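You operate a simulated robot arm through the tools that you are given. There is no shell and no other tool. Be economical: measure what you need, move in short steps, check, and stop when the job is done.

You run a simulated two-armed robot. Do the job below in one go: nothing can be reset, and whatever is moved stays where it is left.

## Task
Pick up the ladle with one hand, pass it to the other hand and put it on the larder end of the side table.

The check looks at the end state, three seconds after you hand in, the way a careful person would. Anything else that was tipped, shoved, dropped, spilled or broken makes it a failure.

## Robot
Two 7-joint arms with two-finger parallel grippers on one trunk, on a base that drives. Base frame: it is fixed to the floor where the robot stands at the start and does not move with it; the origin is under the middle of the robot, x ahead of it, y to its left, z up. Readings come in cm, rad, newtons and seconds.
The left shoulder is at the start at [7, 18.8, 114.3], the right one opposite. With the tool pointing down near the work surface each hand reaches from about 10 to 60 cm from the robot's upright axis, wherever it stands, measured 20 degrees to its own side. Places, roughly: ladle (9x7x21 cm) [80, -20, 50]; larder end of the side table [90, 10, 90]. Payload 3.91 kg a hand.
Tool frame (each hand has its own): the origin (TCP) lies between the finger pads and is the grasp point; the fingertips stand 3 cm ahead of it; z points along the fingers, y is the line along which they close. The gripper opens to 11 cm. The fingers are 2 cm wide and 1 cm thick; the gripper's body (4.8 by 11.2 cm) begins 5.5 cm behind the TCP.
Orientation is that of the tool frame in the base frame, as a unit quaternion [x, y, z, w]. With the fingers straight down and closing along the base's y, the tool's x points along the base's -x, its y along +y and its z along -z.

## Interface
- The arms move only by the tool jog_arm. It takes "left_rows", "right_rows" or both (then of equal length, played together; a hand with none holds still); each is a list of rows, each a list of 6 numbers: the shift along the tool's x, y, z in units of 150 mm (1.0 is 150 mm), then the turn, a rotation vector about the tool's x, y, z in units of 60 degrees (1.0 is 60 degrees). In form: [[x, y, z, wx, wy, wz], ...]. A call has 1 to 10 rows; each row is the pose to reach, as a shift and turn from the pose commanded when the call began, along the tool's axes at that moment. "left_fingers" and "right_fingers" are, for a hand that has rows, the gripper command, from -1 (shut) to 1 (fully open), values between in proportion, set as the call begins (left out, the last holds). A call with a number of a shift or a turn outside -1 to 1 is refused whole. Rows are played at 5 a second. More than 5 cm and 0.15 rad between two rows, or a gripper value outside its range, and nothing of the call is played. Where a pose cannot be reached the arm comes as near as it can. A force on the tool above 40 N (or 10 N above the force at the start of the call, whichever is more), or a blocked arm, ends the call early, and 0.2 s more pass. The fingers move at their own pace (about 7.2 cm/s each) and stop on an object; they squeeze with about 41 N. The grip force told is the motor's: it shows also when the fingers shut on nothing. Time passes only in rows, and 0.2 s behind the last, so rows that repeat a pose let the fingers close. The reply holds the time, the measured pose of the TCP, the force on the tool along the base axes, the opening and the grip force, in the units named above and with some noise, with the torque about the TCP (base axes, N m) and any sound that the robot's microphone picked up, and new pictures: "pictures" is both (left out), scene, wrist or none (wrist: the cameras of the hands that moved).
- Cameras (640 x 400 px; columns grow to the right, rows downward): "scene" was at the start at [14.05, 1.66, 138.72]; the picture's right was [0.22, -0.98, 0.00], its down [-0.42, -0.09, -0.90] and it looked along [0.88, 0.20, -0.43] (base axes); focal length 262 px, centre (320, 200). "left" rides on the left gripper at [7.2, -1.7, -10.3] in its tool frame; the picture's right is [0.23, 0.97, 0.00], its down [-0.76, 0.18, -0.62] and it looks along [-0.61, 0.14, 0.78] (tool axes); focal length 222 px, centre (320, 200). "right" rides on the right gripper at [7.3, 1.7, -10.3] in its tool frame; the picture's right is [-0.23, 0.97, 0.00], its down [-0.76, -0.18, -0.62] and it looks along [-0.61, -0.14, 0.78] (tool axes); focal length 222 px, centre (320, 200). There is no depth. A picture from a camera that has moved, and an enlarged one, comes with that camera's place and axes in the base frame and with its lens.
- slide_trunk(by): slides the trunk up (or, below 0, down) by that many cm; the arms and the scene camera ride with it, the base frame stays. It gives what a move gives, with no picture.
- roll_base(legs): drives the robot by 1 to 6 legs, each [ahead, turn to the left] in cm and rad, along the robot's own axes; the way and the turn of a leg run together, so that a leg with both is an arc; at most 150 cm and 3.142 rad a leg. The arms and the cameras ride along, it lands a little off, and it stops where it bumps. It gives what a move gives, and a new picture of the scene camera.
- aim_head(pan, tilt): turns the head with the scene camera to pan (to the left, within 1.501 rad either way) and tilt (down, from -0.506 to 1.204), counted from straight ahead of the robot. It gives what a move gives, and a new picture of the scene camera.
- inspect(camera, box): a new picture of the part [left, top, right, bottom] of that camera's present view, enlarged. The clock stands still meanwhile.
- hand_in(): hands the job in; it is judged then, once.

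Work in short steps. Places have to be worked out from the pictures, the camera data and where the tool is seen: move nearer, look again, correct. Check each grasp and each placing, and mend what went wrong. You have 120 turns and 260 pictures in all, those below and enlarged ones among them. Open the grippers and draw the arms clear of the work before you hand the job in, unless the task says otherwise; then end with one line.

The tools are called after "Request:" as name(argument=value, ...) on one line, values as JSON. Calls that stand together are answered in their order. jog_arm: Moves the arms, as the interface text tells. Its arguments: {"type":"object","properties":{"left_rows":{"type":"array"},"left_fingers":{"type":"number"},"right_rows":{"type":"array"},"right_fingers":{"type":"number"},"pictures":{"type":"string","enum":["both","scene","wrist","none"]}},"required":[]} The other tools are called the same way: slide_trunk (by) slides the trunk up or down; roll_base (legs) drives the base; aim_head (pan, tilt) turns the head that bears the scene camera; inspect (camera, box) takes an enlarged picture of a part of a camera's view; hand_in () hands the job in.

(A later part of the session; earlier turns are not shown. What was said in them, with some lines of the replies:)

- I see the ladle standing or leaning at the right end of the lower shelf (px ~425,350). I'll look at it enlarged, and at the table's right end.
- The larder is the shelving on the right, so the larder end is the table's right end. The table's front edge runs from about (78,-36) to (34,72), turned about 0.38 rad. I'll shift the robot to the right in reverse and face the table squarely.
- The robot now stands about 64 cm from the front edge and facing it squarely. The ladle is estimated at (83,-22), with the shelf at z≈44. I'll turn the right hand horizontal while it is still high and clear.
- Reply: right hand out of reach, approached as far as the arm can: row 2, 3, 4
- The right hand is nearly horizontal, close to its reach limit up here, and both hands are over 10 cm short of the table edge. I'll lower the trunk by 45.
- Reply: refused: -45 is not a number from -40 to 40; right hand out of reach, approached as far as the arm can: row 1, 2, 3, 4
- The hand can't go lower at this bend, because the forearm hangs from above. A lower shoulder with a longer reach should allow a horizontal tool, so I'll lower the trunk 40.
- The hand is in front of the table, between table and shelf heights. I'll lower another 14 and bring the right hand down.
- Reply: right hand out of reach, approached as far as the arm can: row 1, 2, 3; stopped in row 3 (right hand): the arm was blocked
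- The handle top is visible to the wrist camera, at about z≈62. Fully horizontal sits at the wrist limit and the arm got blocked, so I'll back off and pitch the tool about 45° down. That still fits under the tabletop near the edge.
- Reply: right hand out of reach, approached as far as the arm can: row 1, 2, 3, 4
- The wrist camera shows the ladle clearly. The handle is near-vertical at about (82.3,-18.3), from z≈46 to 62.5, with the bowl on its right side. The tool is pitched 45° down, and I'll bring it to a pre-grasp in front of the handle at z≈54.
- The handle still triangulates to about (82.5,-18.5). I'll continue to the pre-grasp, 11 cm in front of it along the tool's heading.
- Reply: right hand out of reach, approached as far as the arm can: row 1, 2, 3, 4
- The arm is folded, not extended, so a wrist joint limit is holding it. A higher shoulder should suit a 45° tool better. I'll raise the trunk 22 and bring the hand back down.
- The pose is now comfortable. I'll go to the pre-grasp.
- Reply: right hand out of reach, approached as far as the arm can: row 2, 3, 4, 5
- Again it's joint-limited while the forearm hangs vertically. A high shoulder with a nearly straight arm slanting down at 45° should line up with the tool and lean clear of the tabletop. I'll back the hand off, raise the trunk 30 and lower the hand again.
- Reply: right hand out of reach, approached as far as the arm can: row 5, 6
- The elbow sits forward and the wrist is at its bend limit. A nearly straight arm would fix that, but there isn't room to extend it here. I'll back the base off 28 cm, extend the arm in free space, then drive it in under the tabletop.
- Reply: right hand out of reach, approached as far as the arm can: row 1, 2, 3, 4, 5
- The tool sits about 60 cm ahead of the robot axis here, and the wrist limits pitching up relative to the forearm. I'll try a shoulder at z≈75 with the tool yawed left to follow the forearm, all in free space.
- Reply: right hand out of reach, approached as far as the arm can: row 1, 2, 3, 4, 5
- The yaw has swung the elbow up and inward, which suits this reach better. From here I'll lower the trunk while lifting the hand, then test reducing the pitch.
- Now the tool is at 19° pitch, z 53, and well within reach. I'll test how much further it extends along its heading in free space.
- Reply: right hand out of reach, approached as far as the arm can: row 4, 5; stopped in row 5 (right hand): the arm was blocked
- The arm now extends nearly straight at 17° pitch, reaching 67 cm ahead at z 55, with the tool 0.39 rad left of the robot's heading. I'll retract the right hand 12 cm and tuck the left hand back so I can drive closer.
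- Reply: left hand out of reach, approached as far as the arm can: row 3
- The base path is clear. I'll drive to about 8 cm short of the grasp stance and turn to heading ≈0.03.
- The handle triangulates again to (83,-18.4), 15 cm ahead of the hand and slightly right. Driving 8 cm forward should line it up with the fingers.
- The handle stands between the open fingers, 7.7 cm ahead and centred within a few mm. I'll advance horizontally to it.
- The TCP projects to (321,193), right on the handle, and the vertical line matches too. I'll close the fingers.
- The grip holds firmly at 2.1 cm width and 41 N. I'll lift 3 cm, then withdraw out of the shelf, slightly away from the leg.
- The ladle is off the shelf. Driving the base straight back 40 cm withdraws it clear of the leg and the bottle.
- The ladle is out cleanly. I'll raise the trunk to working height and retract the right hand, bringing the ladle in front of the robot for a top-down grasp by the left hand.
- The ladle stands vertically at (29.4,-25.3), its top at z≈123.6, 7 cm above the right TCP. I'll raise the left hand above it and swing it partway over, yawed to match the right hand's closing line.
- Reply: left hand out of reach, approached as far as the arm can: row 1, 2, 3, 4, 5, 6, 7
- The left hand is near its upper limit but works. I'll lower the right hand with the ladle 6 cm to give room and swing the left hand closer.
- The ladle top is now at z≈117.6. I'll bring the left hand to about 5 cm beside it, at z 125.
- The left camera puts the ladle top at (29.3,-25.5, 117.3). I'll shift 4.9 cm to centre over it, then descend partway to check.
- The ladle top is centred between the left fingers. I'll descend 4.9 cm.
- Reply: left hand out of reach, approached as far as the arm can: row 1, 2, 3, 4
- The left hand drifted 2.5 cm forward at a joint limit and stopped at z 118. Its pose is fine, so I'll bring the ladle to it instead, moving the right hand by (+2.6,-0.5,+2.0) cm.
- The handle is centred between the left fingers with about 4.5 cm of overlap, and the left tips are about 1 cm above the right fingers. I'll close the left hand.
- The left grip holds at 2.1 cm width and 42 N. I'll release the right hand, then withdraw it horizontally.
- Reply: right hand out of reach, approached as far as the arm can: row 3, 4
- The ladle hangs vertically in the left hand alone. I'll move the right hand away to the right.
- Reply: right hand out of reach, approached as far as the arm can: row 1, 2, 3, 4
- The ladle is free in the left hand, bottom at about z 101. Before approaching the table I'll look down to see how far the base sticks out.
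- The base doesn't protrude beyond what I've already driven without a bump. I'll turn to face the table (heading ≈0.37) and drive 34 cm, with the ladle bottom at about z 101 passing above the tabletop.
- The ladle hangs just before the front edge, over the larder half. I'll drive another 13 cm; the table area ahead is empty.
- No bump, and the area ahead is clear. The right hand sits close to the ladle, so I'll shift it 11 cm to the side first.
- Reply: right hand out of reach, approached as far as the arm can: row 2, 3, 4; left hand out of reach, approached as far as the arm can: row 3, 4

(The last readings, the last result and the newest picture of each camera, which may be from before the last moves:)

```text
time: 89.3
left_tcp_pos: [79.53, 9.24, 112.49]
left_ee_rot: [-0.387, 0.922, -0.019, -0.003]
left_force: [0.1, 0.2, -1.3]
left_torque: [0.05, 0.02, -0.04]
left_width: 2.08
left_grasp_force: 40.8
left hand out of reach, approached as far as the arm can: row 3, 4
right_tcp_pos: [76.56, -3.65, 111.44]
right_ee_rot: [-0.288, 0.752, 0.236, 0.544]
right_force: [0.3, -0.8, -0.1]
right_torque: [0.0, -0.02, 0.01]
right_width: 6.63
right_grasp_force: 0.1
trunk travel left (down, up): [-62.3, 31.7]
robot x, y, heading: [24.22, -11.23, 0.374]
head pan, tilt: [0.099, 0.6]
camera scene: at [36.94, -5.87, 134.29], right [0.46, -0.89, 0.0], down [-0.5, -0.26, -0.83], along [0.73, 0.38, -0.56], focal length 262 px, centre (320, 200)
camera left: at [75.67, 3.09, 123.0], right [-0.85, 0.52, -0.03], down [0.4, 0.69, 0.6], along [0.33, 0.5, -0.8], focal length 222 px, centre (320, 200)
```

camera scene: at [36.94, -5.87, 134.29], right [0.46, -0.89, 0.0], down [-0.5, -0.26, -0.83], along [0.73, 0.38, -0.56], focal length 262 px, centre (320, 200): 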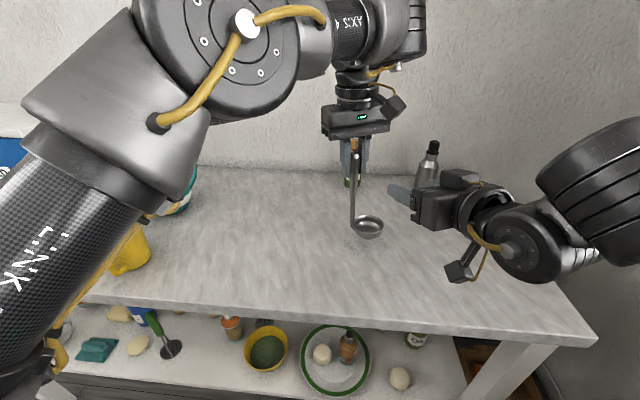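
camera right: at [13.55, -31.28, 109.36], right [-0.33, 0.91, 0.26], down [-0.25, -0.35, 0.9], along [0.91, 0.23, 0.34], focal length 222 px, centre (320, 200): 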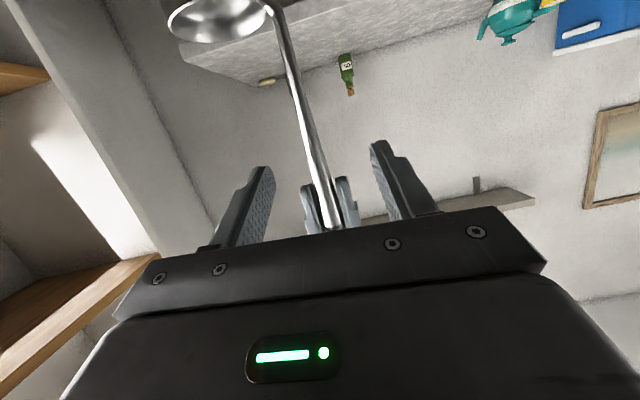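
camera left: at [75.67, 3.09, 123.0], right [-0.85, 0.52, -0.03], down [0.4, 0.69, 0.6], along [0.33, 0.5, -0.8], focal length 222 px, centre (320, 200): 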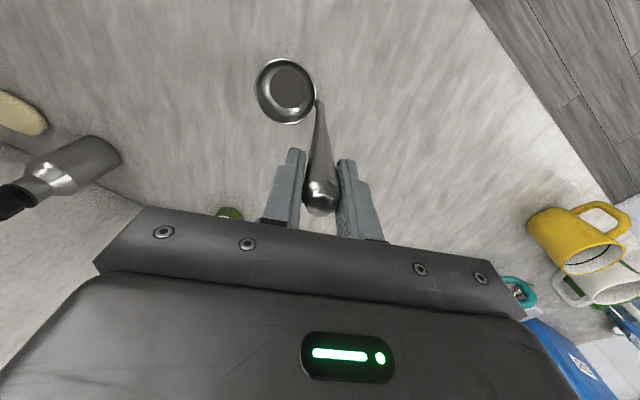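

The ladle is over an empty spot about 18 cm in from the front edge, with a slight 2° tilt from the joint limit. I'll relax the hand's yaw and lower 3 cm.

Request:
jog_arm(left_rows=[[-0.078, 0.129, 0.0, 0, 0, 0.1], [-0.078, 0.129, 0.07, 0, 0, 0.2], [-0.078, 0.129, 0.14, 0, 0, 0.3], [-0.078, 0.129, 0.2, 0, 0, 0.3], [-0.078, 0.129, 0.2, 0, 0, 0.3]], pictures="both")

```text
time: 90.5
left_tcp_pos: [78.75, 9.6, 108.89]
left_ee_rot: [-0.224, 0.975, 0.0, 0.0]
left_force: [1.9, 2.9, 15.4]
left_torque: [-0.11, -0.44, 0.07]
left_width: 2.13
left_grasp_force: 41.1
right_tcp_pos: [76.49, -3.4, 111.39]
right_ee_rot: [-0.288, 0.751, 0.235, 0.546]
right_force: [-0.2, 0.0, -0.9]
right_torque: [0.02, 0.02, 0.0]
right_width: 6.59
right_grasp_force: 0.0
trunk travel left (down, up): [-62.3, 31.7]
robot x, y, heading: [24.58, -10.98, 0.372]
head pan, tilt: [0.099, 0.6]
camera scene: at [36.78, -5.78, 134.34], right [0.46, -0.89, 0.0], down [-0.5, -0.26, -0.83], along [0.73, 0.38, -0.56], focal length 262 px, centre (320, 200)
camera left: at [73.02, 4.75, 119.2], right [-0.63, 0.78, 0.0], down [0.61, 0.49, 0.62], along [0.49, 0.39, -0.78], focal length 222 px, centre (320, 200)
```

scene: 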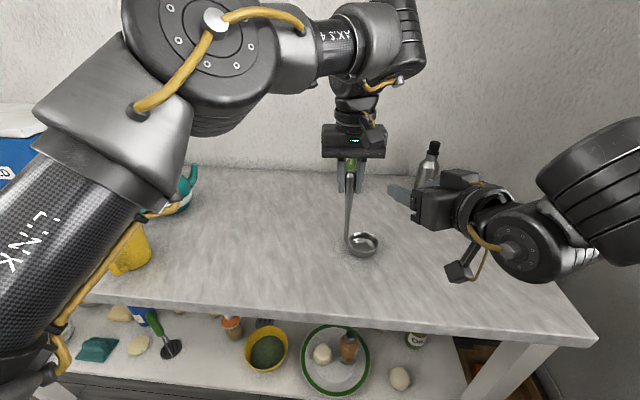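
left: 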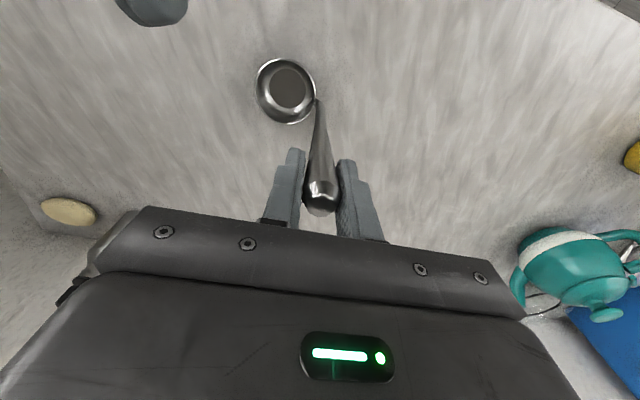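

A 15 N upward force shows the bowl is already resting on the table, with the tool exactly vertical. I'll ease up 2 mm to reduce the pressing.

Request:
jog_arm(left_rows=[[0, 0, -0.012, 0, 0, 0], [0, 0, -0.012, 0, 0, 0]], pictures="none")

Request:
inspect(camera="scene", box=[290, 110, 450, 290])

```text
time: 91.1
left_tcp_pos: [78.83, 9.58, 108.89]
left_ee_rot: [-0.223, 0.975, 0.0, -0.001]
left_force: [2.9, 2.7, 11.3]
left_torque: [0.14, -0.61, 0.1]
left_width: 2.11
left_grasp_force: 40.4
right_tcp_pos: [76.4, -3.45, 111.31]
right_ee_rot: [-0.288, 0.752, 0.235, 0.545]
right_force: [0.1, 0.2, -0.3]
right_torque: [0.01, 0.0, 0.02]
right_width: 6.62
right_grasp_force: 0.0
trunk travel left (down, up): [-62.3, 31.7]
robot x, y, heading: [24.18, -11.25, 0.37]
head pan, tilt: [0.099, 0.6]
```

```text
2.22 times, centred on (370, 200) of scene
camera zoom: at [36.86, -5.77, 134.29], right [0.46, -0.89, 0.0], down [-0.5, -0.26, -0.83], along [0.73, 0.38, -0.56], focal length 581 px, centre (209, 200)
```

zoom: 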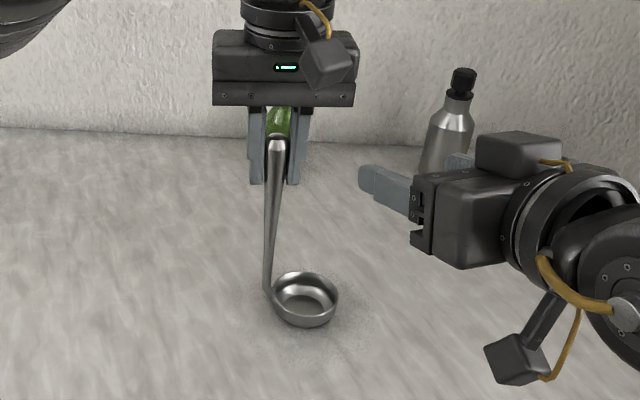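

Contact is confirmed, with 11 N still pressing. I'll ease up another 4 mm and read the force.

Request:
jog_arm(left_rows=[[0, 0, -0.015, 0, 0, 0], [0, 0, -0.03, 0, 0, 0], [0, 0, -0.03, 0, 0, 0]], pictures="none")

```text
time: 91.9
left_tcp_pos: [78.78, 9.6, 109.35]
left_ee_rot: [-0.223, 0.975, 0.001, -0.001]
left_force: [-0.6, 1.5, -1.6]
left_torque: [0.02, 0.01, -0.03]
left_width: 2.11
left_grasp_force: 41.1
right_tcp_pos: [76.54, -3.41, 111.32]
right_ee_rot: [-0.287, 0.752, 0.235, 0.546]
right_force: [-0.5, -0.4, 0.1]
right_torque: [-0.04, 0.0, -0.01]
right_width: 6.59
right_grasp_force: 0.1
trunk travel left (down, up): [-62.3, 31.7]
robot x, y, heading: [24.08, -11.18, 0.375]
head pan, tilt: [0.099, 0.6]
```

It hangs free now. I'll lower 3 mm to barely touch, then open gently.

Request:
jog_arm(left_rows=[[0, 0, 0.01, 0, 0, 0], [0, 0, 0.02, 0, 0, 0], [0, 0, 0.02, 0, 0, 0]], pictures="none")

Request:
jog_arm(left_rows=[[0, 0, 0, 0, 0, 0], [0, 0, 0, 0, 0, 0], [0, 0, 0, 0, 0, 0]], left_fingers=-0.2, pictures="both")

```text
time: 92.7
left_tcp_pos: [78.88, 9.57, 108.94]
left_ee_rot: [-0.223, 0.975, 0.0, -0.002]
left_force: [-0.6, -1.1, -0.5]
left_torque: [0.0, 0.03, -0.01]
left_width: 2.12
left_grasp_force: 41.0
right_tcp_pos: [76.47, -3.38, 111.24]
right_ee_rot: [-0.287, 0.752, 0.235, 0.545]
right_force: [0.3, 0.0, 1.2]
right_torque: [0.0, -0.02, -0.01]
right_width: 6.59
right_grasp_force: 0.0
trunk travel left (down, up): [-62.3, 31.7]
robot x, y, heading: [24.13, -11.42, 0.371]
head pan, tilt: [0.099, 0.6]
```

```text
time: 93.5
left_tcp_pos: [78.9, 9.54, 109.06]
left_ee_rot: [-0.223, 0.975, 0.001, -0.001]
left_force: [0.5, 0.6, 0.4]
left_torque: [0.01, -0.02, -0.01]
left_width: 4.41
left_grasp_force: 0.0
right_tcp_pos: [76.52, -3.45, 111.33]
right_ee_rot: [-0.289, 0.752, 0.236, 0.544]
right_force: [-0.5, 0.1, 0.5]
right_torque: [0.0, -0.01, 0.0]
right_width: 6.61
right_grasp_force: 0.2
trunk travel left (down, up): [-62.3, 31.7]
robot x, y, heading: [24.33, -11.71, 0.374]
head pan, tilt: [0.099, 0.6]
camera scene: at [36.94, -5.77, 134.29], right [0.46, -0.89, 0.0], down [-0.5, -0.26, -0.82], along [0.73, 0.38, -0.57], focal length 262 px, centre (320, 200)
camera left: at [73.11, 4.75, 119.33], right [-0.63, 0.78, 0.0], down [0.61, 0.49, 0.62], along [0.48, 0.39, -0.78], focal length 222 px, centre (320, 200)
```

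scene: 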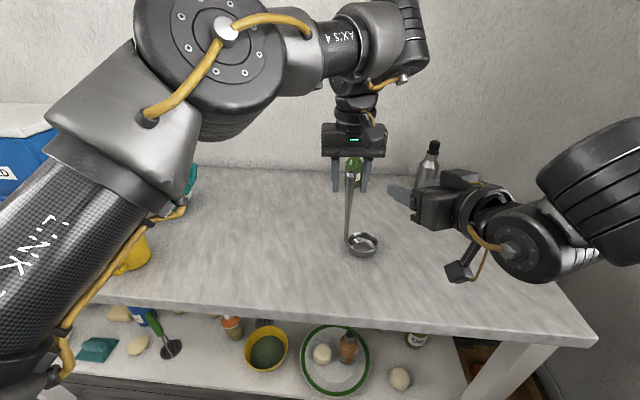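
left: 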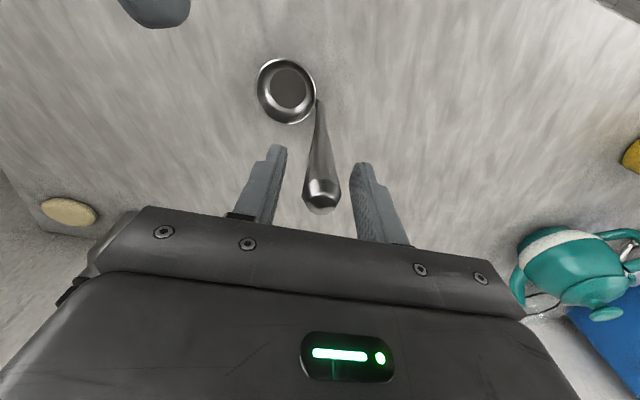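

The ladle stands freely with no change on release. I'll lift the left hand straight up.

Request:
jog_arm(left_rows=[[0, 0, -0.1, 0, 0, 0], [0, 0, -0.25, 0, 0, 0], [0, 0, -0.4, 0, 0, 0], [0, 0, -0.6, 0, 0, 0], [0, 0, -0.6, 0, 0, 0]], left_fingers=0.2, pictures="both")

```text
time: 94.9
left_tcp_pos: [77.88, 11.63, 114.5]
left_ee_rot: [-0.247, 0.968, -0.025, -0.03]
left_force: [-0.1, -0.3, 0.2]
left_torque: [0.0, 0.0, 0.0]
left_width: 6.59
left_grasp_force: 0.0
left hand out of reach, approached as far as the arm can: row 3, 4, 5
right_tcp_pos: [76.47, -3.45, 111.25]
right_ee_rot: [-0.287, 0.751, 0.235, 0.546]
right_force: [-0.1, -0.4, 0.0]
right_torque: [0.0, 0.04, -0.01]
right_width: 6.61
right_grasp_force: 0.2
trunk travel left (down, up): [-62.3, 31.7]
robot x, y, heading: [24.13, -11.39, 0.369]
head pan, tilt: [0.099, 0.6]
stopped in row 5 (left hand): the arm was blocked; the commanded pose is now the measured one
camera scene: at [36.94, -5.75, 134.29], right [0.46, -0.89, 0.0], down [-0.5, -0.26, -0.82], along [0.73, 0.38, -0.57], focal length 262 px, centre (320, 200)
camera left: at [72.8, 7.29, 125.37], right [-0.67, 0.74, -0.02], down [0.61, 0.56, 0.56], along [0.43, 0.36, -0.83], focal length 222 px, centre (320, 200)
```

scene: 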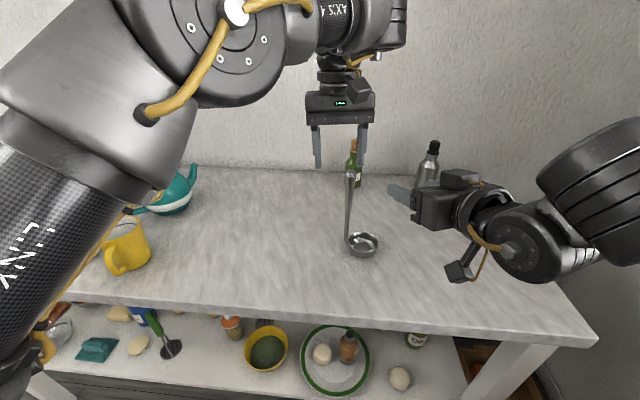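
left: 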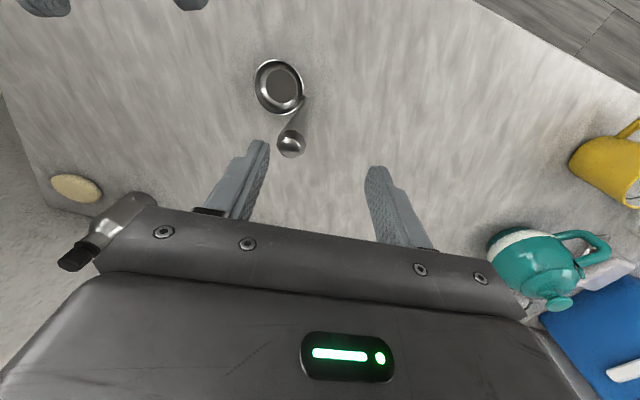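

The left tips are about 1 cm above the ladle's top, with the arm at its limit. Raising the trunk lifts both hands well clear.

Request:
slide_trunk(by=15)

Request:
roll_base(legs=[[-35, 0]])

Request:
inspect(camera="scene", box=[160, 60, 480, 340])

```text
time: 96.7
left_tcp_pos: [77.79, 11.62, 129.63]
left_ee_rot: [-0.248, 0.968, -0.026, -0.027]
left_force: [-0.4, 0.1, 0.2]
left_torque: [0.01, 0.0, 0.0]
left_width: 6.6
left_grasp_force: 0.0
right_tcp_pos: [76.52, -3.38, 126.4]
right_ee_rot: [-0.287, 0.752, 0.235, 0.545]
right_force: [0.2, 0.3, -0.2]
right_torque: [0.0, -0.02, 0.03]
right_width: 6.59
right_grasp_force: 0.1
trunk travel left (down, up): [-77.3, 16.7]
robot x, y, heading: [24.14, -11.31, 0.374]
head pan, tilt: [0.099, 0.6]
```

```text
time: 98.9
left_tcp_pos: [45.37, -1.0, 129.52]
left_ee_rot: [-0.248, 0.968, -0.025, -0.029]
left_force: [-0.6, -0.3, 0.1]
left_torque: [0.0, 0.01, 0.0]
left_width: 6.6
left_grasp_force: 0.1
right_tcp_pos: [44.29, -16.25, 126.14]
right_ee_rot: [-0.286, 0.752, 0.235, 0.546]
right_force: [0.1, -0.3, 0.7]
right_torque: [0.01, -0.02, 0.01]
right_width: 6.6
right_grasp_force: 0.0
trunk travel left (down, up): [-77.3, 16.7]
robot x, y, heading: [-8.26, -24.26, 0.375]
head pan, tilt: [0.099, 0.6]
camera scene: at [4.6, -18.5, 149.27], right [0.46, -0.89, 0.0], down [-0.5, -0.26, -0.82], along [0.73, 0.38, -0.57], focal length 262 px, centre (320, 200)
```

scene: 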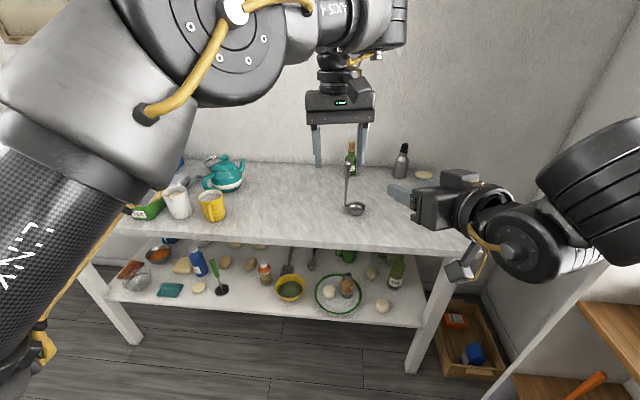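

```text
1.43 times, centred on (320, 200) of scene
camera zoom: at [4.6, -18.5, 149.27], right [0.46, -0.89, 0.0], down [-0.5, -0.26, -0.82], along [0.73, 0.38, -0.57], focal length 374 px, centre (320, 200)
```

zoom: 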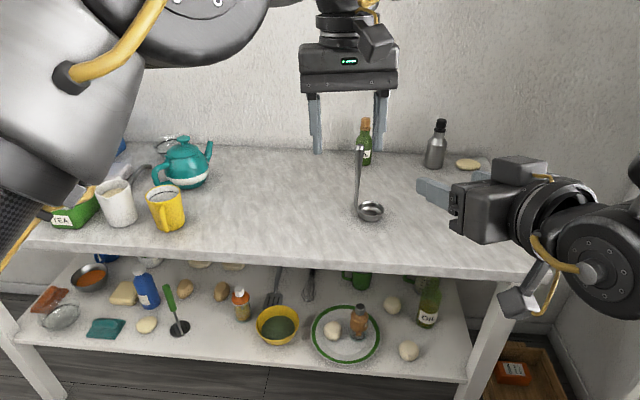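

The ladle stands upright on the larder end of the side table, nothing else has moved, and both hands are open and clear of it. I'm handing in.

Request:
hand_in()

```text
The job is handed in.
```

I picked up the ladle with the right hand, passed it to the left, and stood it upright on the larder end of the side table; both hands are open and clear, and the last pictures show nothing else disturbed.
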